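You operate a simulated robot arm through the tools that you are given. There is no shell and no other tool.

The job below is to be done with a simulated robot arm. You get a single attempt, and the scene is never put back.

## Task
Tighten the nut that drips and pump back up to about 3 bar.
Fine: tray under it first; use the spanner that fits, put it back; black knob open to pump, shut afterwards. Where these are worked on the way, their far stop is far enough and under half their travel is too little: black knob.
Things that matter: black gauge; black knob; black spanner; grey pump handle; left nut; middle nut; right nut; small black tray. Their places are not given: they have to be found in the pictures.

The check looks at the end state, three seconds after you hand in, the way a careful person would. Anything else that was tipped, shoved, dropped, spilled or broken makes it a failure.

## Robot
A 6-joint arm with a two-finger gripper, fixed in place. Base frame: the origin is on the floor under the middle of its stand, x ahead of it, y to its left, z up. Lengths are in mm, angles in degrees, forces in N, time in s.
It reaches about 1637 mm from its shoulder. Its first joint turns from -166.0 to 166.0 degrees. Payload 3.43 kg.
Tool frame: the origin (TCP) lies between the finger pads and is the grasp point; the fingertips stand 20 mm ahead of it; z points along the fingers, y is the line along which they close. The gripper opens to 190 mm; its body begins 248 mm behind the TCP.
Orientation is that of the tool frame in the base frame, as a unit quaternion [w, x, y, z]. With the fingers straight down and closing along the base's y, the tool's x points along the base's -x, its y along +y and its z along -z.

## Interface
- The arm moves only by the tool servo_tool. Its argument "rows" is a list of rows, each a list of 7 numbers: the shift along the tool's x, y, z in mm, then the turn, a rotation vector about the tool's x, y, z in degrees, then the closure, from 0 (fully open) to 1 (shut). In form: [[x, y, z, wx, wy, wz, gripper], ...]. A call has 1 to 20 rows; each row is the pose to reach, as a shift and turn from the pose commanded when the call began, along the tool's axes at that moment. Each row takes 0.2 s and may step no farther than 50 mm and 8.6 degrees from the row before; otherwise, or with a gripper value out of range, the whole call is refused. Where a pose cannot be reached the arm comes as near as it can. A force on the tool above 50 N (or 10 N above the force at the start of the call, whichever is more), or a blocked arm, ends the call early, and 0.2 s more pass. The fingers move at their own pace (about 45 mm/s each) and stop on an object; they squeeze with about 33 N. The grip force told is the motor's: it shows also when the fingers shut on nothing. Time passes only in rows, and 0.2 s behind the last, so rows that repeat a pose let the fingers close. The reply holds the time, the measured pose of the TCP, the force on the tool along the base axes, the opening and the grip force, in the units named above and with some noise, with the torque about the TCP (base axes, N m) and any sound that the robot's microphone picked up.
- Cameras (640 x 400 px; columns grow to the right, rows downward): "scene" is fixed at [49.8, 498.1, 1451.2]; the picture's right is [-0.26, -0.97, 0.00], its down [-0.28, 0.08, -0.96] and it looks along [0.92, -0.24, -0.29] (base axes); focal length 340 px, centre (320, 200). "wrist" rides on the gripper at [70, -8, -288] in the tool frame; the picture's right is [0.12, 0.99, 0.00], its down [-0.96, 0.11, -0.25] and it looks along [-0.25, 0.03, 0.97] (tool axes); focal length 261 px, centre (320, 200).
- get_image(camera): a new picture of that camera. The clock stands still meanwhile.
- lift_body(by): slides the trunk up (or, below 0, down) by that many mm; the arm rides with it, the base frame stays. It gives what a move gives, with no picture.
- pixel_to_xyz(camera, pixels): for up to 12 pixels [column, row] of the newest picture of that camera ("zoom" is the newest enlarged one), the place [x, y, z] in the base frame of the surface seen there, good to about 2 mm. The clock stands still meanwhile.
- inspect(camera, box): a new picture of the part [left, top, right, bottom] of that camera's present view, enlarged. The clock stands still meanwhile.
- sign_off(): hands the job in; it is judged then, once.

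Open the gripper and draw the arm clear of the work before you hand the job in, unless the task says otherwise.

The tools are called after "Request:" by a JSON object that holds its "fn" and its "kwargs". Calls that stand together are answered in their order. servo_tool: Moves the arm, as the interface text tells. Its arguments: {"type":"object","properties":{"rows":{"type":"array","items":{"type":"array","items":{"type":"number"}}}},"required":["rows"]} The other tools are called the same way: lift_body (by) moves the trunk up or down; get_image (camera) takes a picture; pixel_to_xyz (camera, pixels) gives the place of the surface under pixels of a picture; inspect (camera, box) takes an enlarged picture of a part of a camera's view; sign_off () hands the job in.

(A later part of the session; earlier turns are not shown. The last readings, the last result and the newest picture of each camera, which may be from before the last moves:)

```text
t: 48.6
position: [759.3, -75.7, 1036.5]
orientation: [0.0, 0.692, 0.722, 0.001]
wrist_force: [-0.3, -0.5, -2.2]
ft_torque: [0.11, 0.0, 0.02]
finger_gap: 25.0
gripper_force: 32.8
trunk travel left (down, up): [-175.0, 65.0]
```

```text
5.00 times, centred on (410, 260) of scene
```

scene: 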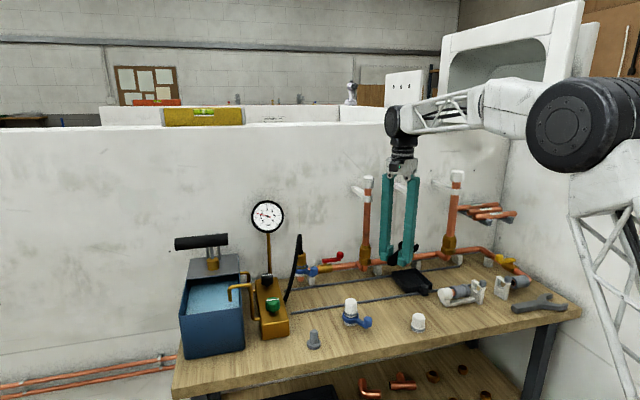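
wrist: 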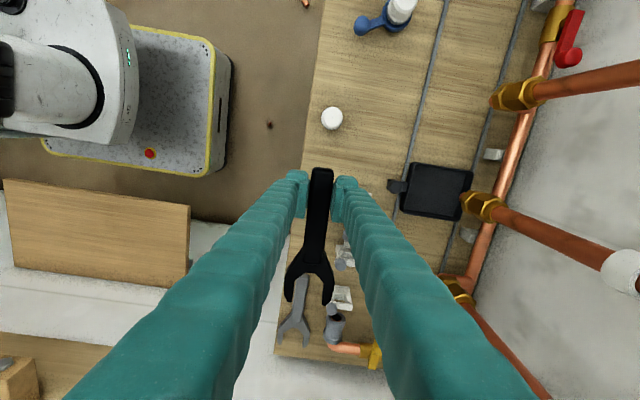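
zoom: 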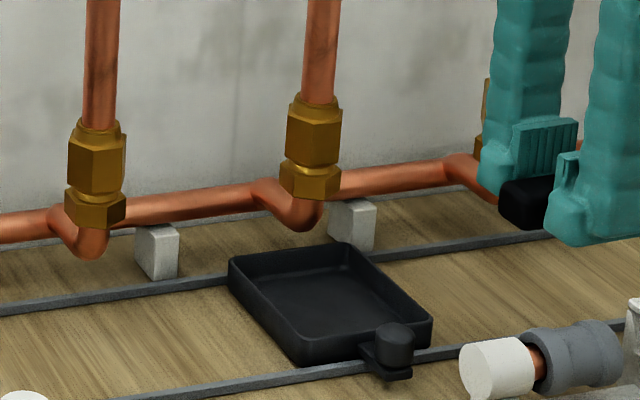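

The tool is back above the spanner's place and no drops show under the middle nut. I zoom on the nut and the gauge once more before putting the spanner down.

Request:
{"fn": "inspect", "kwargs": {"camera": "scene", "box": [390, 225, 430, 265]}}

Request:
{"fn": "inspect", "kwargs": {"camera": "scene", "box": [252, 200, 284, 232]}}

```text
10.00 times, centred on (410, 245) of scene
```

zoom: 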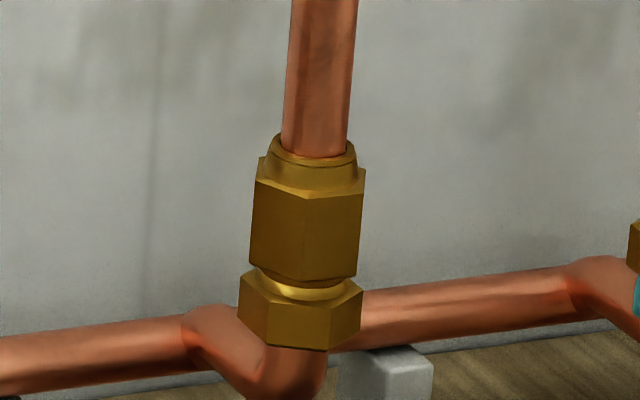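

```text
12.50 times, centred on (268, 216) of scene
```

zoom: 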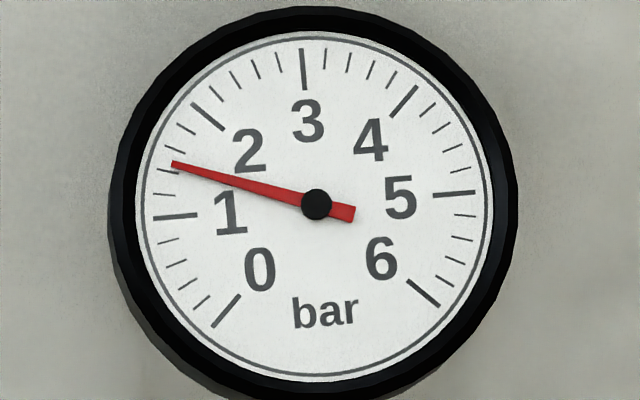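

I look closer at the nut to read its new angle.

Request:
{"fn": "inspect", "kwargs": {"camera": "scene", "box": [398, 236, 420, 256]}}

Request:
{"fn": "inspect", "kwargs": {"camera": "wrist", "box": [455, 180, 515, 230]}}

```text
16.00 times, centred on (409, 246) of scene
```

zoom: 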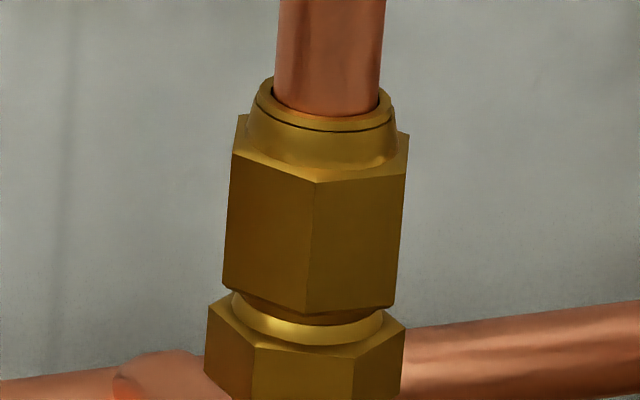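

```text
8.00 times, centred on (485, 205) of wrist
```

zoom: 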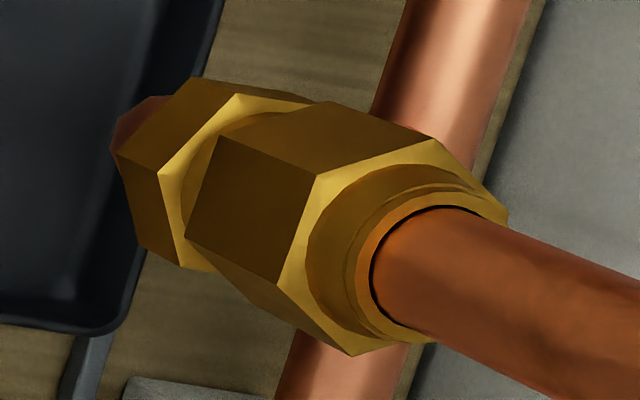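

The nut has turned about 58° net and sits near its stop, dry. I lower the spanner back to where it lay, slowly at the end.

Request:
{"fn": "servo_tool", "kwargs": {"rows": [[0.6, 0.6, 30, 0, 0, 0, 1], [0.6, 0.6, 65, 0, 0, 0, 1], [0.6, 0.6, 100, 0, 0, 0, 1], [0.6, 0.6, 135, 0, 0, 0, 1], [0.6, 0.6, 165, 0, 0, 0, 1], [0.6, 0.6, 182, 0, 0, 0, 1], [0.6, 0.6, 189, 0, 0, 0, 1], [0.6, 0.6, 192, 0, 0, 0, 1], [0.6, 0.6, 194, 0, 0, 0, 1], [0.6, 0.6, 194, 0, 0, 0, 1]]}}

Request:
{"fn": "get_image", "kwargs": {"camera": "wrist"}}

Request:
{"fn": "inspect", "kwargs": {"camera": "scene", "box": [400, 260, 528, 340]}}

```text
t: 50.8
position: [761.0, -74.9, 843.0]
orientation: [0.0, 0.692, 0.722, 0.001]
wrist_force: [2.4, -0.9, 6.6]
ft_torque: [-0.71, -0.06, 0.14]
finger_gap: 24.9
gripper_force: 33.2
trunk travel left (down, up): [-175.0, 65.0]
```

```text
taken
```

wrist: 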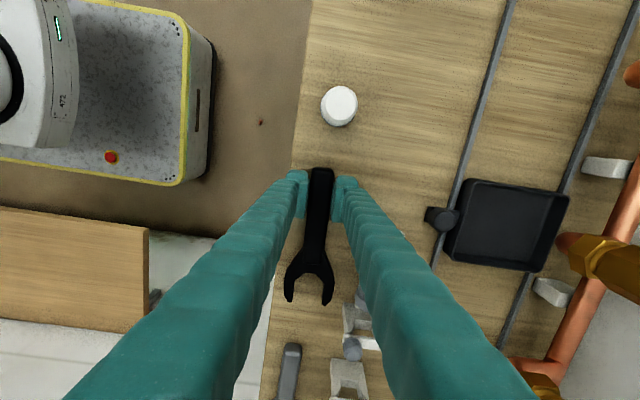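

```text
5.00 times, centred on (464, 300) of scene
```

zoom: 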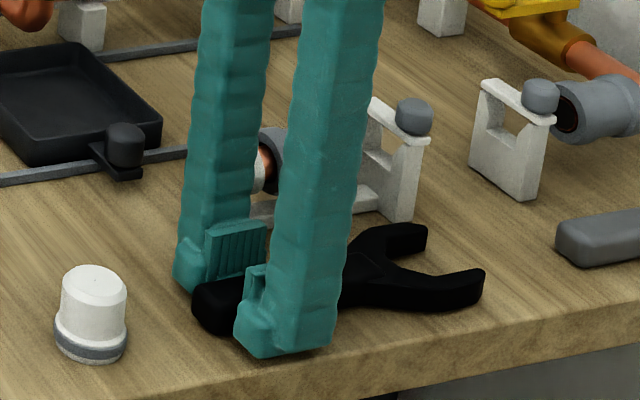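

The spanner touches the bench (6.6 N). I open the fingers to let it rest.

Request:
{"fn": "servo_tool", "kwargs": {"rows": [[0, 0, 0, 0, 0, 0, 0.95], [0, 0, 0, 0, 0, 0, 0.85], [0, 0, 0, 0, 0, 0, 0.76], [0, 0, 0, 0, 0, 0, 0.76], [0, 0, 0, 0, 0, 0, 0.76]]}}

Request:
{"fn": "inspect", "kwargs": {"camera": "scene", "box": [400, 260, 528, 340]}}

```text
t: 52.0
position: [761.8, -75.2, 841.6]
orientation: [0.0, 0.692, 0.722, 0.0]
wrist_force: [-1.0, 0.4, 0.0]
ft_torque: [-0.02, -0.01, 0.0]
finger_gap: 45.5
gripper_force: 0.0
trunk travel left (down, up): [-175.0, 65.0]
```

```text
5.00 times, centred on (464, 300) of scene
```

zoom: 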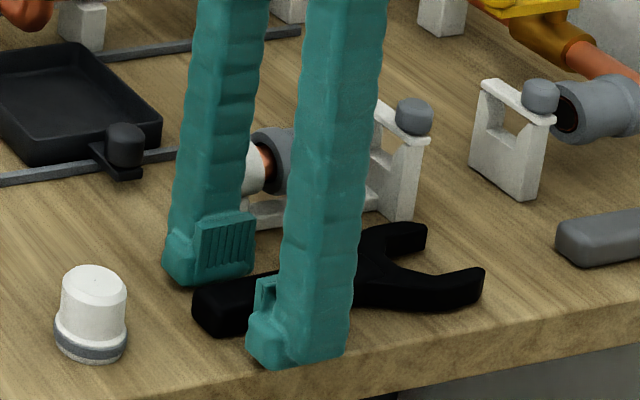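

The spanner rests; the jaw looks a few millimetres from where it was. I lift clear and compare.

Request:
{"fn": "servo_tool", "kwargs": {"rows": [[0, 0, -20, 0, 0, 0, 0.76], [0, 0, -55, 0, 0, 0, 0.76], [0, 0, -95, 0, 0, 0, 0.76], [0, 0, -130, 0, 0, 0, 0.76], [0, 0, -160, 0, 0, 0, 0.76], [0, 0, -160, 0, 0, 0, 0.76]]}}

Request:
{"fn": "inspect", "kwargs": {"camera": "wrist", "box": [270, 145, 370, 255]}}

Request:
{"fn": "inspect", "kwargs": {"camera": "scene", "box": [400, 260, 528, 340]}}

```text
t: 53.4
position: [760.3, -74.2, 1001.7]
orientation: [0.0, 0.693, 0.721, 0.001]
wrist_force: [-0.1, 0.2, -0.2]
ft_torque: [-0.01, -0.03, 0.01]
finger_gap: 45.7
gripper_force: 0.0
trunk travel left (down, up): [-175.0, 65.0]
```

```text
3.64 times, centred on (320, 200) of wrist
```

zoom: 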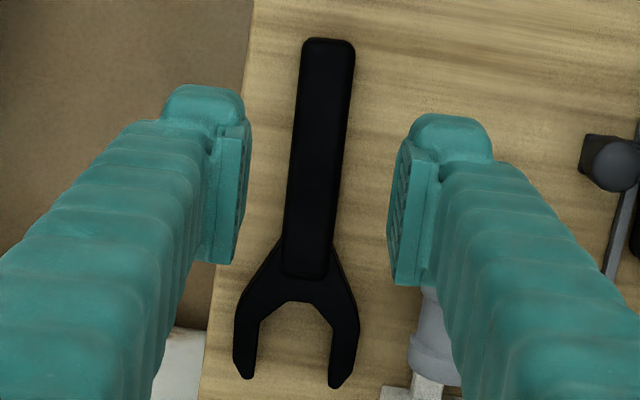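

```text
5.00 times, centred on (464, 300) of scene
```

zoom: 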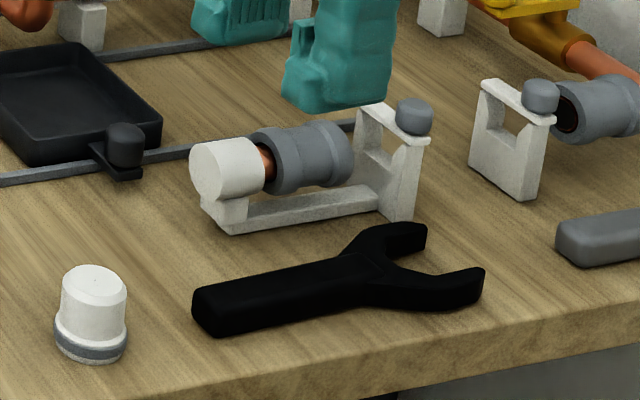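

The spanner lies back in its place within a few millimetres. Next the pump side: I turn the tool back and move to about (800, 330, 1150) for a view of the knobs and lever.

Request:
{"fn": "servo_tool", "kwargs": {"rows": [[33.5, 4.7, -25, 0, 0, -7.3, 0.7], [67, 9.3, -50, 0, 0, -14.6, 0.7], [100.5, 14, -75, 0, 0, -21.9, 0.7], [134, 18.7, -100, 0, 0, -29.2, 0.7], [167.5, 23.3, -120, 0, 0, -36.5, 0.7], [201, 28, -130, 0, 0, -43.8, 0.7], [234.5, 32.7, -140, 0, 0, -51.1, 0.7], [268, 37.3, -148, 0, 0, -58.4, 0.7], [301.5, 42, -148, 0, 0, -65.7, 0.7], [335, 46.7, -148, 0, 0, -73, 0.7], [368.5, 51.3, -148, 0, 0, -80.3, 0.7], [402, 56, -148, 0, 0, -87.8, 0.7], [402, 56, -148, 0, 0, -87.8, 0.7]]}}

Request:
{"fn": "get_image", "kwargs": {"camera": "wrist"}}

Request:
{"fn": "get_image", "kwargs": {"camera": "scene"}}

```text
t: 56.2
position: [801.1, 328.9, 1150.2]
orientation: [0.0, -0.003, 1.0, 0.0]
wrist_force: [0.6, 0.7, 0.2]
ft_torque: [-0.02, 0.01, -0.02]
finger_gap: 57.3
gripper_force: 0.1
trunk travel left (down, up): [-175.0, 65.0]
```

```text
taken
```

wrist: 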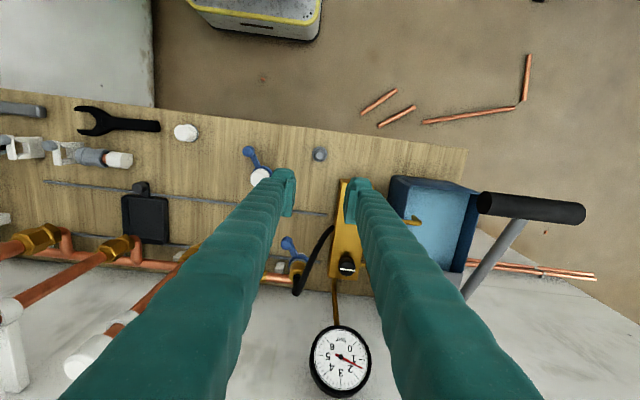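

```text
taken
```

scene: 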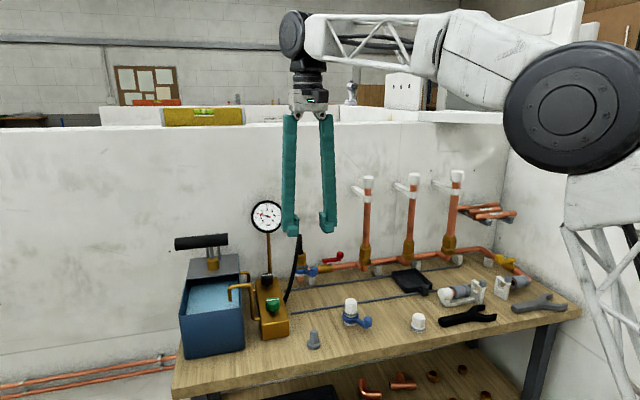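

The black knob is at wrist (347,263), the pump lever's grip at (480–585, 205–213) with a single grey arm. I zoom and measure both.

Request:
{"fn": "inspect", "kwargs": {"camera": "wrist", "box": [290, 220, 400, 310]}}

Request:
{"fn": "pixel_to_xyz", "kwargs": {"camera": "wrist", "pixels": [[347, 258], [347, 270], [342, 264], [353, 264], [347, 240], [340, 290], [325, 250], [310, 265], [340, 360], [372, 265]]}}

Request:
{"fn": "inspect", "kwargs": {"camera": "wrist", "box": [440, 170, 620, 310]}}

Request:
{"fn": "pixel_to_xyz", "kwargs": {"camera": "wrist", "pixels": [[485, 205], [530, 208], [580, 213], [515, 235], [495, 262], [470, 292], [530, 200], [530, 217]]}}

```text
4.44 times, centred on (345, 265) of wrist
```

zoom: 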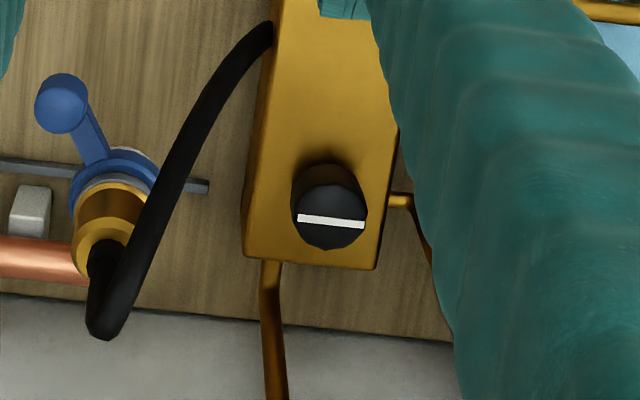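

```text
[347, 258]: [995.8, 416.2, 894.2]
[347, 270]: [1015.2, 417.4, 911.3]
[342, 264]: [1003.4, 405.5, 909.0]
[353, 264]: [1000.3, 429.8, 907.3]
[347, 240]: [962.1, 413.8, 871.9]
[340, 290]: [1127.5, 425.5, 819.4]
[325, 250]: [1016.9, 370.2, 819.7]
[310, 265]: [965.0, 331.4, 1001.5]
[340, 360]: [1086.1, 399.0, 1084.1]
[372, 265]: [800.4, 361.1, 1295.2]
```

```text
2.86 times, centred on (530, 240) of wrist
```

zoom: 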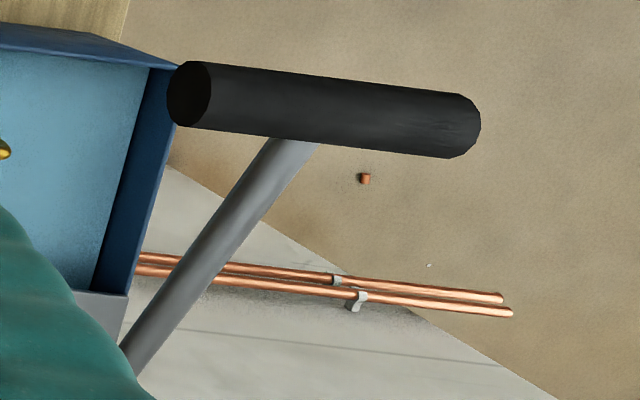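

```text
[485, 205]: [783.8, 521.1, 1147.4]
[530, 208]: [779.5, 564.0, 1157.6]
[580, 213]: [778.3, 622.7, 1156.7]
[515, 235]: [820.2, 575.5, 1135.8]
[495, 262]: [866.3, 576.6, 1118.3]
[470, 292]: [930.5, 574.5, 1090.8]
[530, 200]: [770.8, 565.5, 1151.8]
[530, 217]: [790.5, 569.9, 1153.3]
```

The lever's grip lies along y (520–635) at x≈780, top z≈1157, on a grey arm pivoted near x≈1070. The black knob is about 38 mm wide at (1003, 417), mark across the block. I measure the hose and surroundings of the knob.

Request:
{"fn": "inspect", "kwargs": {"camera": "wrist", "box": [290, 220, 400, 310]}}

Request:
{"fn": "pixel_to_xyz", "kwargs": {"camera": "zoom", "pixels": [[268, 35], [230, 70], [195, 130], [165, 190], [140, 260], [110, 320], [332, 215], [300, 205], [362, 235], [325, 245], [318, 175], [380, 255]]}}

Request:
{"fn": "pixel_to_xyz", "kwargs": {"camera": "zoom", "pixels": [[270, 270], [275, 330], [250, 250], [285, 100], [60, 100], [110, 210], [400, 200], [345, 195]]}}

Request:
{"fn": "inspect", "kwargs": {"camera": "scene", "box": [250, 265, 290, 295]}}

```text
4.44 times, centred on (345, 265) of wrist
```

zoom: 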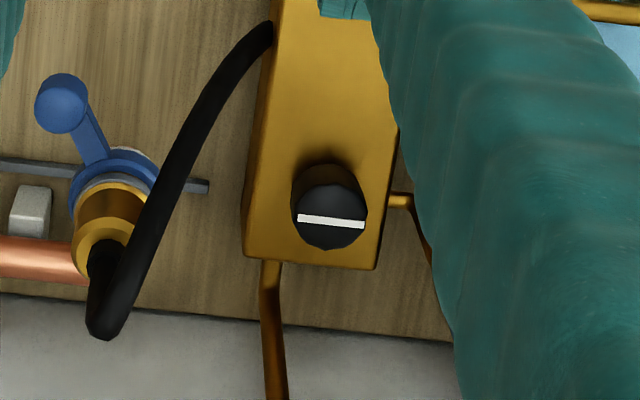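

```text
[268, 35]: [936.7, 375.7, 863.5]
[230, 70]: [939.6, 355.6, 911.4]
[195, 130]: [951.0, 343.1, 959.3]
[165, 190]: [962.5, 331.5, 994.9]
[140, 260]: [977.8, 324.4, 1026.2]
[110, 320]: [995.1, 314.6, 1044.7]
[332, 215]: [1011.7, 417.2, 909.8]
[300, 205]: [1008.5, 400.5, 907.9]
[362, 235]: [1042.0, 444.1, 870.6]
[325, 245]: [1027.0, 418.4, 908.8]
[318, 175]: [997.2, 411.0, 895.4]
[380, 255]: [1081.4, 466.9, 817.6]
```

```text
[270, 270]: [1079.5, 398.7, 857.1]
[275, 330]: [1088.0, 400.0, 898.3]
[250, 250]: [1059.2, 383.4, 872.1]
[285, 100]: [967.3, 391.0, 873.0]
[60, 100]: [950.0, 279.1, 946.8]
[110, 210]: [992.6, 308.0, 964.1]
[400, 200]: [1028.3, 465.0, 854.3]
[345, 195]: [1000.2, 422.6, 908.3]
```

```text
13.33 times, centred on (270, 280) of scene
```

zoom: 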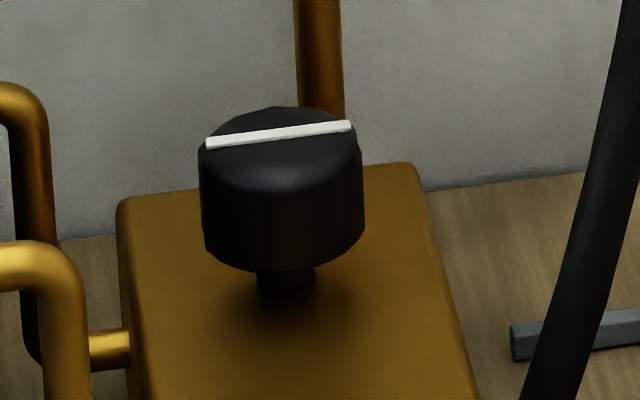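

The knob's top centre is about (1012, 417, 910), radius ~18; the gauge face at x≈1080 is close, so I lean the gripper body 20° toward the robot. I move to a pre-approach point above and in front of the knob.

Request:
{"fn": "servo_tool", "kwargs": {"rows": [[-24, 12.6, 19, 0, -3, 0, 0.7], [-49, 25.2, 38, 0, -6, 0, 0.7], [-73, 37.8, 57, 0, -9, 0, 0.7], [-97, 50.4, 76, 0, -12, 0, 0.7], [-121, 63, 96, 0, -15, 0, 0.7], [-146, 75.6, 115, 0, -18, 0, 0.7], [-170, 88, 134, 0, -20, 0, 0.7], [-170, 88, 134, 0, -20, 0, 0.7]]}}

Request:
{"fn": "get_image", "kwargs": {"camera": "wrist"}}

Request:
{"fn": "get_image", "kwargs": {"camera": "scene"}}

```text
t: 58.0
position: [968.2, 416.7, 1017.6]
orientation: [0.173, -0.002, 0.985, 0.0]
wrist_force: [-0.1, 1.1, -0.5]
ft_torque: [0.01, -0.02, 0.03]
finger_gap: 57.1
gripper_force: 0.0
trunk travel left (down, up): [-175.0, 65.0]
```

```text
taken
```

wrist: 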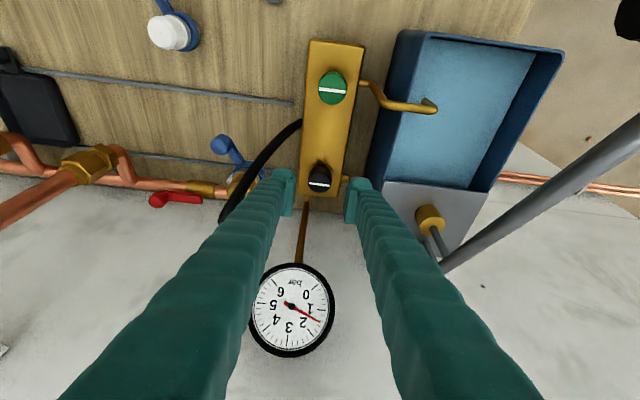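

```text
taken
```

scene: 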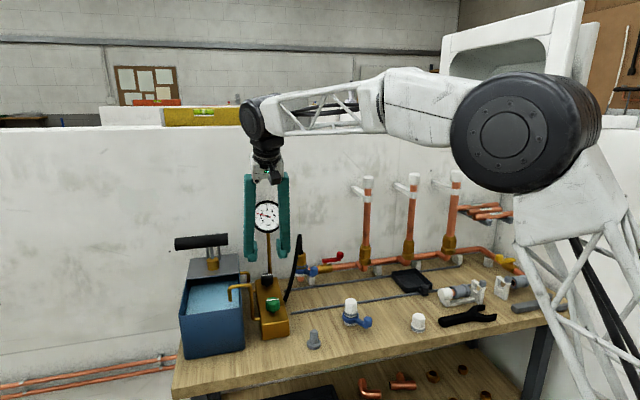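

Knob and gauge are both in view (knob 320,178). I zoom to centre precisely on the knob.

Request:
{"fn": "inspect", "kwargs": {"camera": "wrist", "box": [270, 145, 370, 215]}}

Request:
{"fn": "pixel_to_xyz", "kwargs": {"camera": "zoom", "pixels": [[318, 212], [318, 235], [280, 212], [355, 212], [318, 180], [318, 160], [265, 275], [420, 200]]}}

```text
5.71 times, centred on (320, 180) of wrist
```

zoom: 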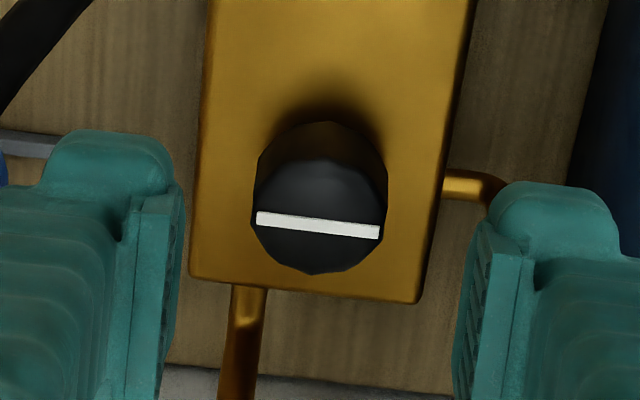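

```text
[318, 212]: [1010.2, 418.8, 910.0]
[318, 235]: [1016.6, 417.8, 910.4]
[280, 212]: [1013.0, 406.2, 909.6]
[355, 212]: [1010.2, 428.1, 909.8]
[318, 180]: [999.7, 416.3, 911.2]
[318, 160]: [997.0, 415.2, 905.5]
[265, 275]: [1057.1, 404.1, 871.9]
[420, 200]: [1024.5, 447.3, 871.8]
```

The knob centre is (1011.6, 418). I approach along the tool axis to put the pads around it.

Request:
{"fn": "servo_tool", "kwargs": {"rows": [[0, 0.5, 30, 0, 0, 0, 0.7], [0, 1.1, 60, 0, 0, 0, 0.7], [0, 1.1, 85, 0, 0, 0, 0.7], [0, 1.1, 105, 0, 0, 0, 0.7], [0, 1.1, 120, 0, 0, 0, 0.7], [0, 1.1, 120, 0, 0, 0, 0.7]]}}

Request:
{"fn": "inspect", "kwargs": {"camera": "wrist", "box": [270, 145, 370, 215]}}

Request:
{"fn": "inspect", "kwargs": {"camera": "scene", "box": [230, 180, 310, 300]}}

```text
t: 59.4
position: [1010.0, 420.1, 904.1]
orientation: [0.174, -0.002, 0.985, 0.0]
wrist_force: [0.0, -0.7, -0.2]
ft_torque: [0.02, 0.01, -0.01]
finger_gap: 57.1
gripper_force: 0.1
trunk travel left (down, up): [-175.0, 65.0]
```

```text
5.71 times, centred on (320, 180) of wrist
```

zoom: 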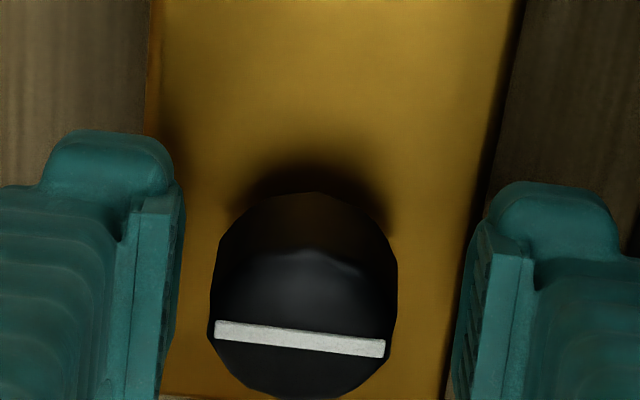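

```text
3.33 times, centred on (270, 240) of scene
```

zoom: 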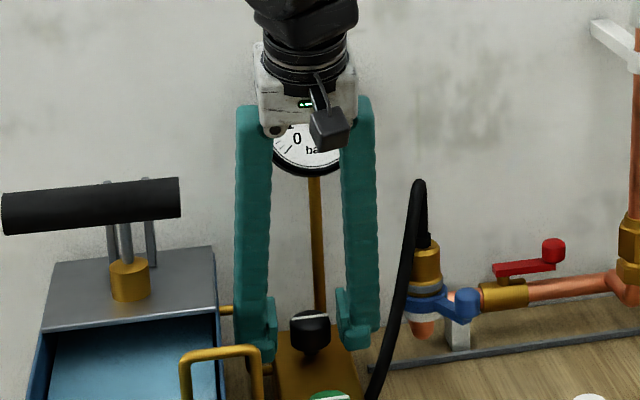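

The knob sits about 2 mm toward −y of the middle. I shift 2 mm and close on it.

Request:
{"fn": "servo_tool", "kwargs": {"rows": [[0, -2, 0, 0, 0, 0, 0.75], [0, -2, 0, 0, 0, 0, 1], [0, -2, 0, 0, 0, 0, 1], [0, -2, 0, 0, 0, 0, 1], [0, -2, 0, 0, 0, 0, 1]]}}

Request:
{"fn": "inspect", "kwargs": {"camera": "wrist", "box": [270, 145, 370, 215]}}

```text
t: 60.6
position: [1009.4, 418.1, 904.0]
orientation: [0.174, -0.002, 0.985, 0.0]
wrist_force: [-2.7, -4.7, -1.1]
ft_torque: [-0.04, 0.09, -0.03]
finger_gap: 36.0
gripper_force: 45.5
trunk travel left (down, up): [-175.0, 65.0]
```

```text
5.71 times, centred on (320, 180) of wrist
```

zoom: 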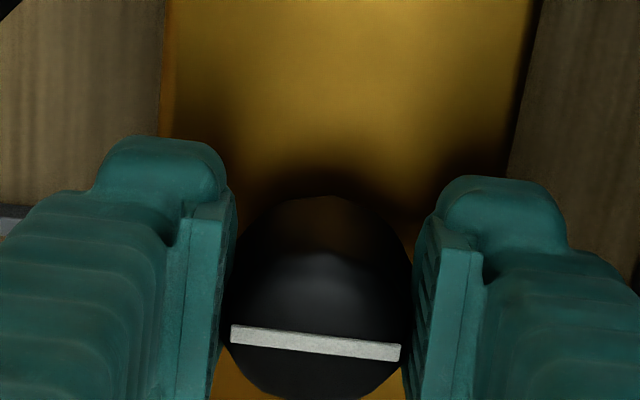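

The knob is gripped (36 mm, 45 N). I try turning it counterclockwise (seen from above) by 15° about the vertical to learn its opening direction.

Request:
{"fn": "servo_tool", "kwargs": {"rows": [[0, 0, 0, -1.03, 0, -2.82, 1], [0, 0, 0, -2.05, 0, -5.64, 1], [0, 0, 0, -3.08, 0, -8.46, 1], [0, 0, 0, -4.1, 0, -11.28, 1], [0, 0, 0, -5.13, 0, -14.1, 1], [0, 0, 0, -5.13, 0, -14.1, 1]]}}

Request:
{"fn": "get_image", "kwargs": {"camera": "wrist"}}

Request:
{"fn": "inspect", "kwargs": {"camera": "wrist", "box": [270, 145, 370, 215]}}

```text
t: 62.0
position: [1010.2, 415.9, 905.5]
orientation: [0.172, -0.13, 0.976, 0.023]
wrist_force: [-21.1, -13.2, 1.0]
ft_torque: [-0.13, 0.16, -0.03]
finger_gap: 35.8
gripper_force: 45.5
trunk travel left (down, up): [-175.0, 65.0]
```

```text
taken
```

wrist: 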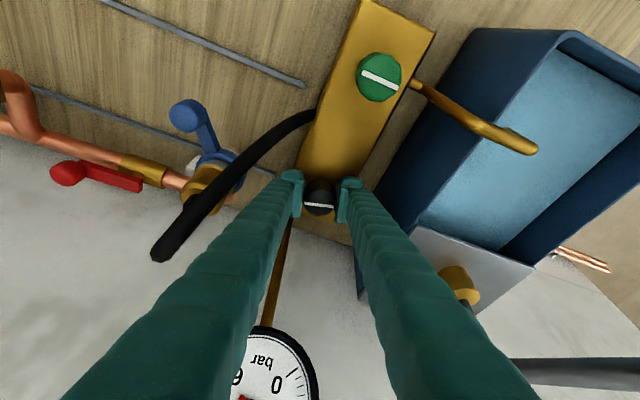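

```text
5.71 times, centred on (320, 180) of wrist
```

zoom: 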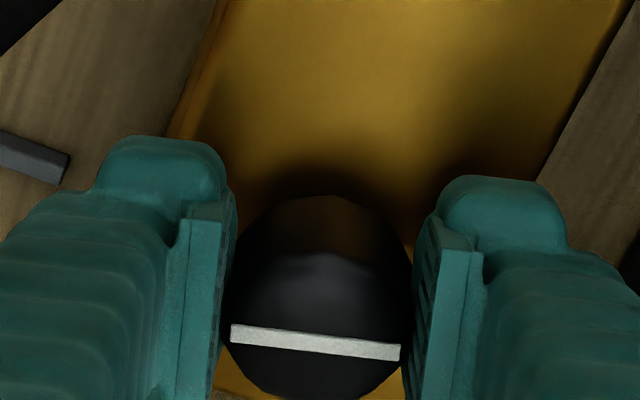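

The knob turns with the gripper (mark stays aligned while the block rotates in view), so counterclockwise opens; there is a 25 N side load from a slight axis offset. I shift about 2 mm to relieve it and read the force.

Request:
{"fn": "servo_tool", "kwargs": {"rows": [[1.05, -0.32, -0.38, 0, 0, 0, 1], [2.11, -0.64, -0.77, 0, 0, 0, 1], [2.11, -0.64, -0.77, 0, 0, 0, 1]]}}

```text
t: 62.8
position: [1009.6, 416.8, 904.7]
orientation: [0.173, -0.131, 0.976, 0.024]
wrist_force: [5.5, -2.2, 0.1]
ft_torque: [0.05, -0.25, 0.01]
finger_gap: 35.7
gripper_force: 45.2
trunk travel left (down, up): [-175.0, 65.0]
```

The side load is gone. I continue counterclockwise to 45° in 5° steps, following the small offset circle.

Request:
{"fn": "servo_tool", "kwargs": {"rows": [[0.3, -0.4, -0.1, -1.71, 0, -4.7, 1], [0.6, -0.8, -0.2, -3.42, 0, -9.4, 1], [0.94, -1.26, -0.34, -5.13, 0, -14.1, 1], [1.3, -1.7, -0.46, -6.84, 0, -18.8, 1], [1.6, -2.15, -0.58, -8.55, 0, -23.5, 1], [1.94, -2.58, -0.71, -10.26, 0, -28.2, 1], [1.94, -2.58, -0.71, -10.26, 0, -28.2, 1]]}}

Request:
{"fn": "get_image", "kwargs": {"camera": "wrist"}}

Request:
{"fn": "inspect", "kwargs": {"camera": "scene", "box": [230, 180, 310, 300]}}

```text
t: 64.5
position: [1010.2, 411.3, 904.3]
orientation: [0.162, -0.381, 0.908, 0.065]
wrist_force: [19.7, -32.6, -1.6]
ft_torque: [-0.66, -0.05, -0.33]
finger_gap: 35.5
gripper_force: 44.8
trunk travel left (down, up): [-175.0, 65.0]
stopped in row 7: the force on the tool passed its limit at 51 N (the readings are from after the stop); the commanded pose is now the measured one
```

```text
taken
```

wrist: 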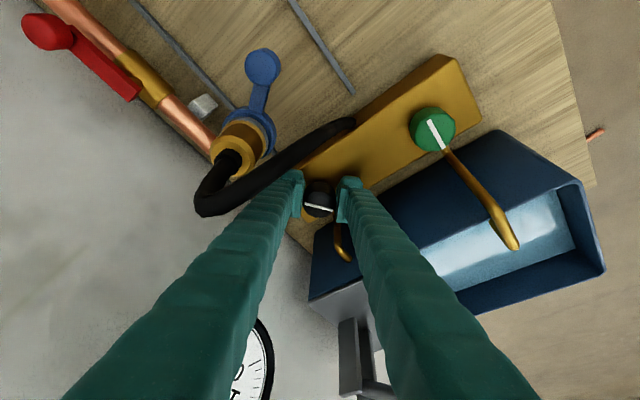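

```text
3.33 times, centred on (270, 240) of scene
```

zoom: 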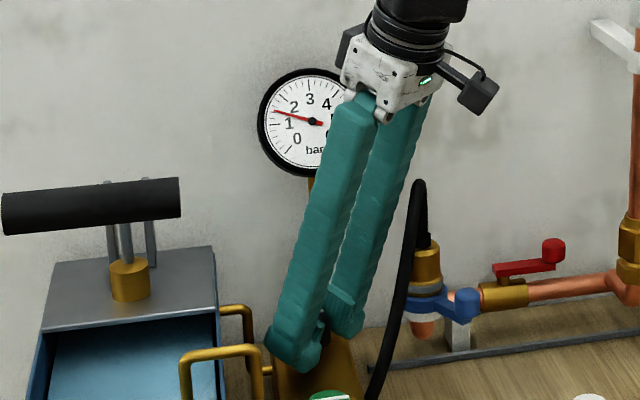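

The call stopped on a side force (51 N peak) at about 45°. I zoom on the knob to see whether it slipped or met a stop.

Request:
{"fn": "inspect", "kwargs": {"camera": "wrist", "box": [270, 160, 370, 260]}}

Request:
{"fn": "inspect", "kwargs": {"camera": "scene", "box": [245, 250, 305, 305]}}

```text
4.00 times, centred on (320, 210) of wrist
```

zoom: 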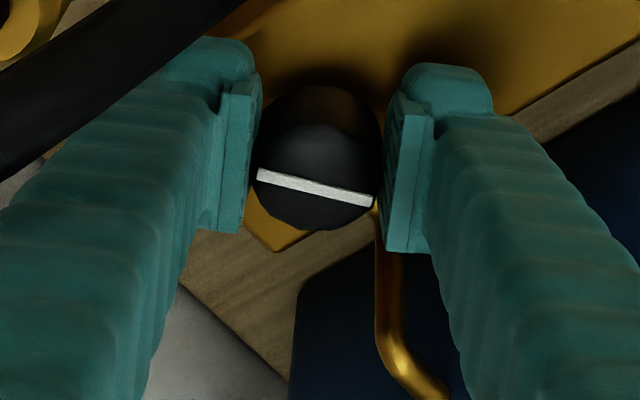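

```text
7.27 times, centred on (275, 278) of scene
```

zoom: 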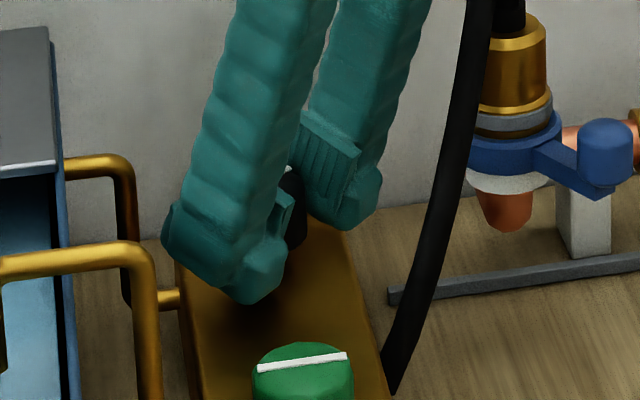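

The knob's mark lags the gripper by about 7°, so it slipped a little under the side load. I open, back off along the tool axis, and read the knob's angle.

Request:
{"fn": "servo_tool", "kwargs": {"rows": [[0, 0, 0, 0, 0, 0, 0.85], [0, 0, 0, 0, 0, 0, 0.7], [0, 0, 0, 0, 0, 0, 0.7], [0, 0, -30, 0, 0, 0, 0.7], [0, 0, -65, 0, 0, 0, 0.7], [0, 0, -100, 0, 0, 0, 0.7], [0, 0, -100, 0, 0, 0, 0.7]]}}

Request:
{"fn": "get_image", "kwargs": {"camera": "wrist"}}

Request:
{"fn": "inspect", "kwargs": {"camera": "scene", "box": [245, 250, 305, 305]}}

```text
t: 66.1
position: [982.7, 392.8, 997.4]
orientation: [0.161, -0.382, 0.908, 0.067]
wrist_force: [-0.4, 0.5, 0.2]
ft_torque: [0.03, 0.0, -0.01]
finger_gap: 56.7
gripper_force: 0.0
trunk travel left (down, up): [-175.0, 65.0]
```

```text
taken
```

wrist: 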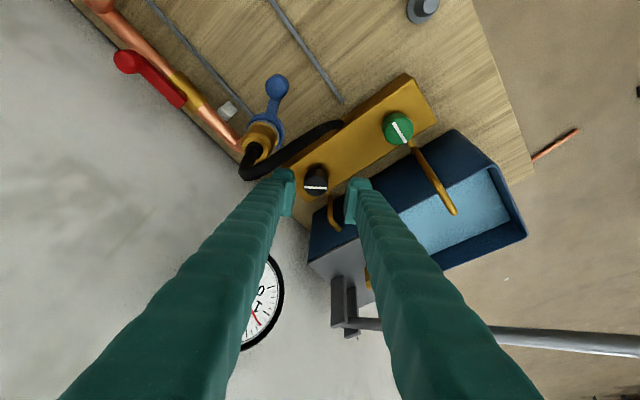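

```text
7.27 times, centred on (275, 278) of scene
```

zoom: 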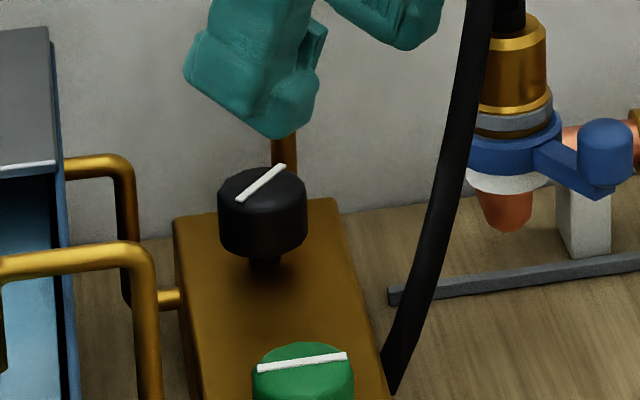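

The mark now stands about 45° turned, so the knob opens counterclockwise. I measure the mark's ends and the knob's centre.

Request:
{"fn": "inspect", "kwargs": {"camera": "wrist", "box": [285, 155, 349, 215]}}

Request:
{"fn": "pixel_to_xyz", "kwargs": {"camera": "zoom", "pixels": [[200, 212], [350, 225], [275, 218], [275, 240], [275, 180], [215, 215], [340, 222], [275, 255]]}}

```text
6.67 times, centred on (317, 185) of wrist
```

zoom: 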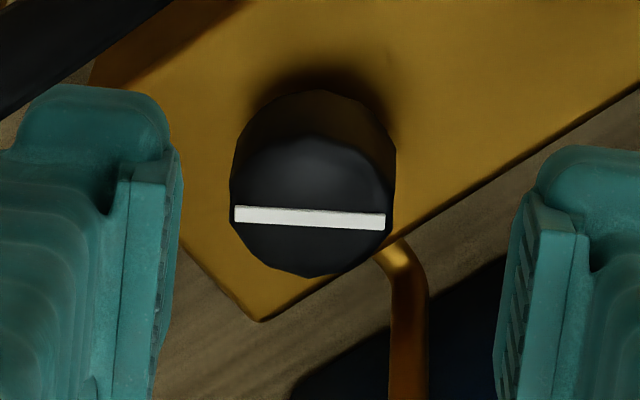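

```text
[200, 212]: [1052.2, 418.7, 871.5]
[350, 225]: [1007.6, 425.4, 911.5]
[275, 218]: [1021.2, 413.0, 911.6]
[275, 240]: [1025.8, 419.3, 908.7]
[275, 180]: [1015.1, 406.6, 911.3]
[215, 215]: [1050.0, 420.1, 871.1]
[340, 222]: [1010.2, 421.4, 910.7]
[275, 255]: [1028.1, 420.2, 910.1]
```

The knob has turned about 50°, centre about (1012, 416). I swing the tool back 75° about the vertical to regrip and go on to the far stop.

Request:
{"fn": "servo_tool", "kwargs": {"rows": [[-2.7, 2.9, 0.9, 2.565, 0, 7.05, 0.7], [-5.4, 5.7, 1.8, 5.13, 0, 14.1, 0.7], [-8, 8.6, 2.7, 7.695, 0, 21.15, 0.7], [-10.7, 11.5, 3.6, 10.26, 0, 28.2, 0.7], [-13.4, 14.4, 4.6, 12.825, 0, 35.25, 0.7], [-16.1, 17.2, 5.5, 15.39, 0, 42.3, 0.7], [-18.8, 20.1, 6.4, 17.955, 0, 49.35, 0.7], [-21.4, 23, 7.3, 20.52, 0, 56.4, 0.7], [-24.1, 25.8, 8.2, 23.085, 0, 63.45, 0.7], [-26.8, 28.7, 9.1, 25.65, 0, 70.5, 0.7], [-26.8, 28.7, 9.1, 25.65, 0, 70.5, 0.7]]}}

Request:
{"fn": "get_image", "kwargs": {"camera": "wrist"}}

Request:
{"fn": "inspect", "kwargs": {"camera": "wrist", "box": [285, 155, 349, 215]}}

Request:
{"fn": "get_image", "kwargs": {"camera": "scene"}}

```text
t: 68.5
position: [980.5, 433.4, 999.4]
orientation: [0.17, 0.251, 0.952, -0.044]
wrist_force: [0.6, -0.4, -0.3]
ft_torque: [-0.03, -0.01, -0.02]
finger_gap: 57.1
gripper_force: 0.0
trunk travel left (down, up): [-175.0, 65.0]
```

```text
taken
```

wrist: 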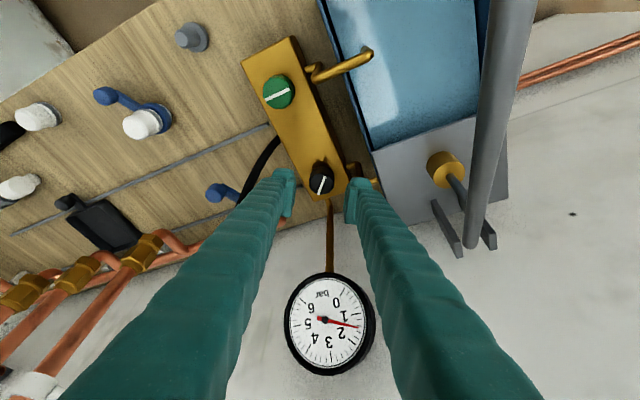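

```text
6.67 times, centred on (317, 185) of wrist
```

zoom: 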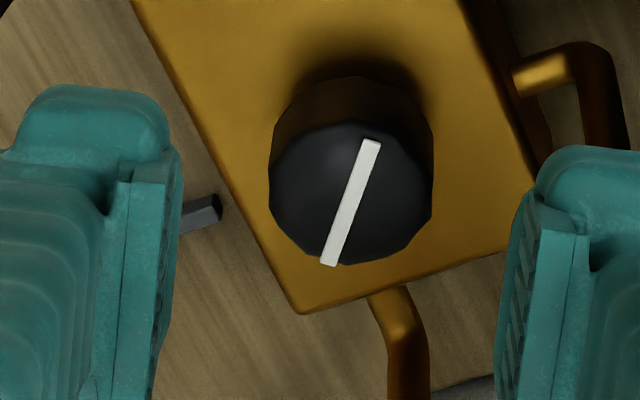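

```text
taken
```

scene: 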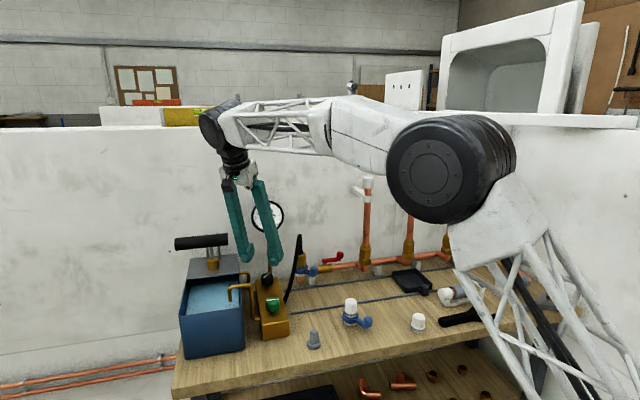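

Before descending I check the brass pipe near the right finger (zoom 520–630, 50–150) and the knob's centre.

Request:
{"fn": "pixel_to_xyz", "kwargs": {"camera": "zoom", "pixels": [[530, 78], [565, 60], [590, 55], [610, 90], [622, 135], [395, 310], [350, 193], [290, 190], [415, 190], [350, 140], [350, 245]]}}

Request:
{"fn": "inspect", "kwargs": {"camera": "wrist", "box": [330, 140, 410, 220]}}

Request:
{"fn": "pixel_to_xyz", "kwargs": {"camera": "zoom", "pixels": [[175, 110], [190, 150], [270, 212], [290, 215], [320, 225], [210, 200]]}}

```text
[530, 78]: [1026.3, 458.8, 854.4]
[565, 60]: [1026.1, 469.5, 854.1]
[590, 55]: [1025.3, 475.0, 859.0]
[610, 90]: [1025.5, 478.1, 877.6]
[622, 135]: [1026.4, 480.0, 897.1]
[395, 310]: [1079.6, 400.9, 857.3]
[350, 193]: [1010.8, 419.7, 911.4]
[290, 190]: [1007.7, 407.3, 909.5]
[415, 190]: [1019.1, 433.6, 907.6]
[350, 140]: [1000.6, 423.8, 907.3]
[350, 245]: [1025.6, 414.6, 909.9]
```

```text
5.00 times, centred on (370, 180) of wrist
```

zoom: 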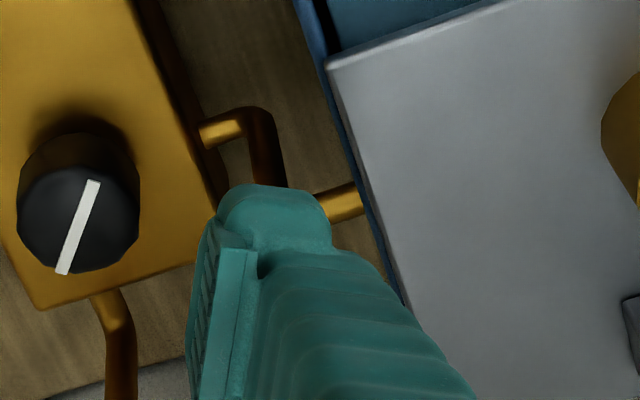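

```text
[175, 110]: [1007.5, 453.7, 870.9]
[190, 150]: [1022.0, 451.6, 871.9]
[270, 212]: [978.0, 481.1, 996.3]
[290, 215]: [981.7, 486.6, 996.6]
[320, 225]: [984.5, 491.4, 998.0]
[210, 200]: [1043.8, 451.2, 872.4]
```

The vertical brass pipe stands at (1026, 480), so I narrow the opening to 46 mm for this approach; by lateral sight-lines the knob axis is near (1014, 417). I descend onto it.

Request:
{"fn": "servo_tool", "kwargs": {"rows": [[-0.5, 1, 5, 0, 0, 0, 0.76], [-1, 2.4, 25, 0, 0, 0, 0.76], [-1.8, 2.4, 50, 0, 0, 0, 0.76], [-1.8, 2.4, 75, 0, 0, 0, 0.76], [-1.8, 2.4, 92, 0, 0, 0, 0.76], [-1.8, 2.4, 101.5, 0, 0, 0, 0.76], [-1.8, 2.4, 101.5, 0, 0, 0, 0.76]]}}

Request:
{"fn": "inspect", "kwargs": {"camera": "wrist", "box": [270, 150, 370, 230]}}

Request:
{"fn": "inspect", "kwargs": {"camera": "scene", "box": [230, 180, 310, 300]}}

```text
t: 70.1
position: [1014.7, 418.4, 906.2]
orientation: [0.17, 0.25, 0.952, -0.044]
wrist_force: [-0.2, 0.4, 1.0]
ft_torque: [0.01, 0.02, -0.01]
finger_gap: 45.5
gripper_force: 0.1
trunk travel left (down, up): [-175.0, 65.0]
```

```text
5.00 times, centred on (320, 190) of wrist
```

zoom: 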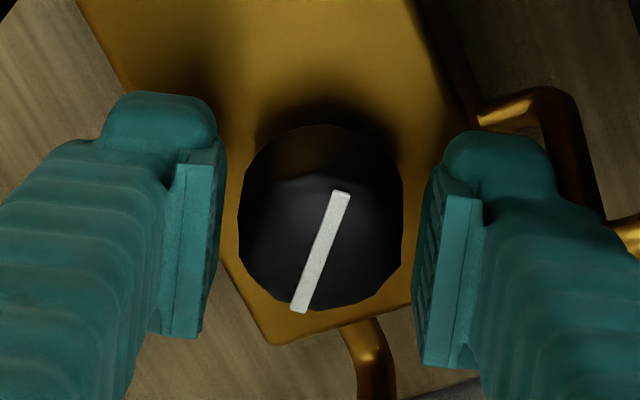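

```text
3.33 times, centred on (270, 240) of scene
```

zoom: 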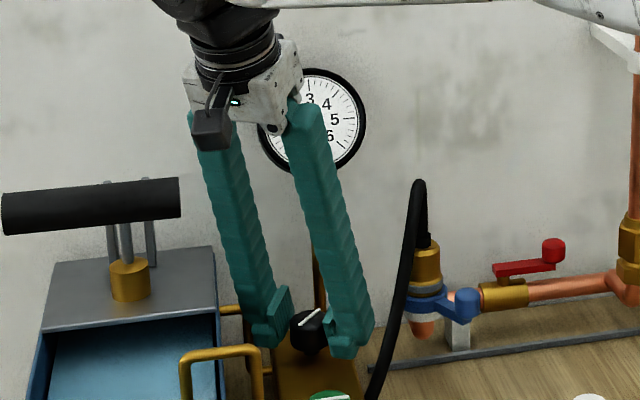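

The knob is centred between the pads. I close.

Request:
{"fn": "servo_tool", "kwargs": {"rows": [[0, 0, 0, 0, 0, 0, 1], [0, 0, 0, 0, 0, 0, 1], [0, 0, 0, 0, 0, 0, 1], [0, 0, 0, 0, 0, 0, 1]]}}

```text
t: 71.1
position: [1015.0, 417.6, 904.6]
orientation: [0.17, 0.25, 0.952, -0.044]
wrist_force: [0.5, -1.1, -2.4]
ft_torque: [-0.03, -0.06, 0.03]
finger_gap: 35.7
gripper_force: 44.7
trunk travel left (down, up): [-175.0, 65.0]
```

Gripped with no side force. I turn counterclockwise 16° about the vertical.

Request:
{"fn": "servo_tool", "kwargs": {"rows": [[0, 0, 0, -1.37, 0, -3.76, 1], [0, 0, 0, -2.74, 0, -7.52, 1], [0, 0, 0, -4.1, 0, -11.28, 1], [0, 0, 0, -5.47, 0, -15.04, 1], [0, 0, 0, -5.47, 0, -15.04, 1]]}}

Request:
{"fn": "inspect", "kwargs": {"camera": "wrist", "box": [270, 150, 370, 230]}}

```text
t: 72.3
position: [1014.7, 418.3, 904.8]
orientation: [0.174, 0.115, 0.978, -0.019]
wrist_force: [0.4, 7.3, 3.7]
ft_torque: [0.11, 0.16, -0.02]
finger_gap: 35.8
gripper_force: 44.9
trunk travel left (down, up): [-175.0, 65.0]
```

```text
5.00 times, centred on (320, 190) of wrist
```

zoom: 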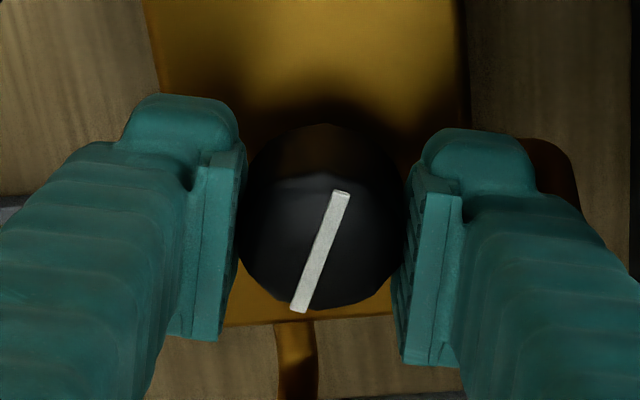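

The knob follows (about 65° now). I continue another 16°.

Request:
{"fn": "servo_tool", "kwargs": {"rows": [[0, 0.2, 0, -1.37, 0, -3.76, 1], [0, 0.3, 0, -2.74, 0, -7.52, 1], [0, 0.4, 0, -4.1, 0, -11.28, 1], [0, 0.5, 0, -5.47, 0, -15.04, 1], [0, 0.5, 0, -5.47, 0, -15.04, 1]]}}

Request:
{"fn": "inspect", "kwargs": {"camera": "wrist", "box": [270, 150, 370, 230]}}

```text
t: 73.5
position: [1015.6, 417.2, 905.3]
orientation: [0.175, -0.022, 0.984, 0.004]
wrist_force: [3.1, 1.2, 6.8]
ft_torque: [0.01, 0.08, 0.02]
finger_gap: 35.7
gripper_force: 44.3
trunk travel left (down, up): [-175.0, 65.0]
```

```text
5.00 times, centred on (320, 190) of wrist
```

zoom: 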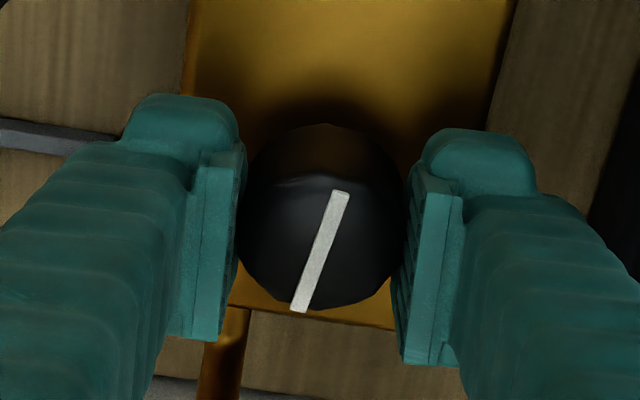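

Smooth again (about 81°). I continue another 16° to look for the stop.

Request:
{"fn": "servo_tool", "kwargs": {"rows": [[0, 0, 0, -1.37, 0, -3.76, 1], [0, 0, 0, -2.74, 0, -7.52, 1], [0, 0, 0, -4.1, 0, -11.28, 1], [0, 0, 0, -5.47, 0, -15.04, 1], [0, 0, 0, -5.47, 0, -15.04, 1]]}}

Request:
{"fn": "inspect", "kwargs": {"camera": "wrist", "box": [270, 150, 370, 230]}}

```text
t: 74.7
position: [1013.3, 416.9, 904.6]
orientation: [0.174, -0.159, 0.971, 0.028]
wrist_force: [-5.7, -14.0, 7.3]
ft_torque: [-0.1, 0.01, -0.53]
finger_gap: 36.1
gripper_force: 44.7
trunk travel left (down, up): [-175.0, 65.0]
```

```text
5.00 times, centred on (320, 190) of wrist
```

zoom: 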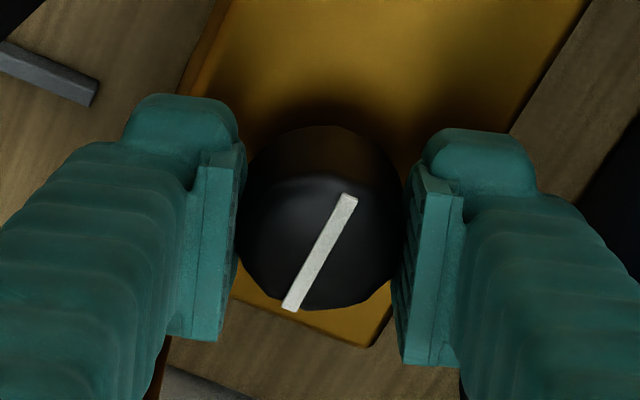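

A torque of 0.53 N m and a slight slip of the mark show the far stop at about 90°: the black knob is open. I release and back off along the tool axis.

Request:
{"fn": "servo_tool", "kwargs": {"rows": [[0, 0, 0, 0, 0, 0, 0.9], [0, 0, 0, 0, 0, 0, 0.8], [0, 0, 0, 0, 0, 0, 0.76], [0, 0, 0, 0, 0, 0, 0.76], [0, 0, -30, 0, 0, 0, 0.76], [0, 0, -70, 0, 0, 0, 0.76], [0, 0, -110, 0, 0, 0, 0.76], [0, 0, -110, 0, 0, 0, 0.76]]}}

Request:
{"fn": "get_image", "kwargs": {"camera": "wrist"}}

Request:
{"fn": "inspect", "kwargs": {"camera": "scene", "box": [245, 250, 305, 305]}}

Request:
{"fn": "inspect", "kwargs": {"camera": "wrist", "box": [285, 155, 349, 215]}}

```text
t: 76.5
position: [978.4, 405.4, 1009.3]
orientation: [0.174, -0.159, 0.971, 0.027]
wrist_force: [-0.3, 0.3, 0.4]
ft_torque: [0.03, -0.02, -0.04]
finger_gap: 45.7
gripper_force: 0.1
trunk travel left (down, up): [-175.0, 65.0]
```

```text
taken
```

wrist: 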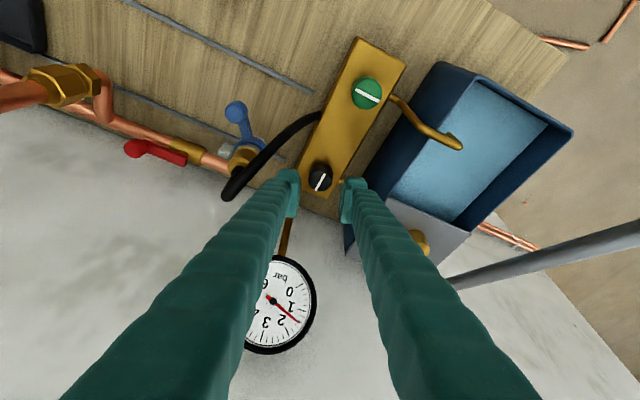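

```text
7.27 times, centred on (275, 278) of scene
```

zoom: 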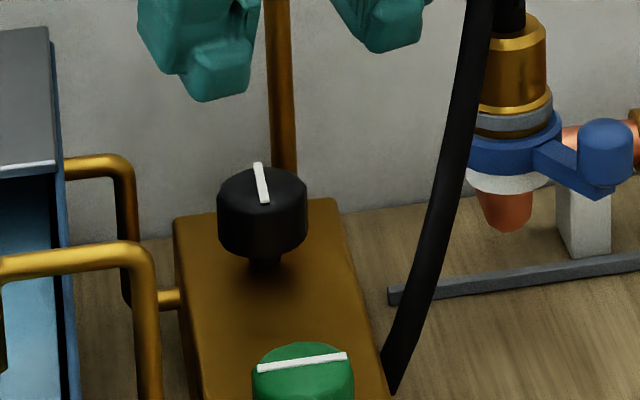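

```text
6.67 times, centred on (317, 185) of wrist
```

zoom: 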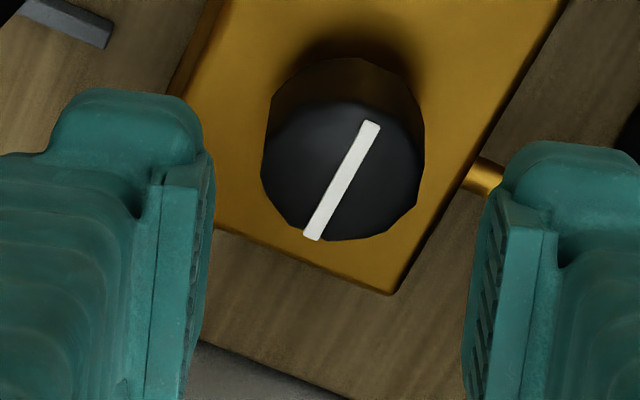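

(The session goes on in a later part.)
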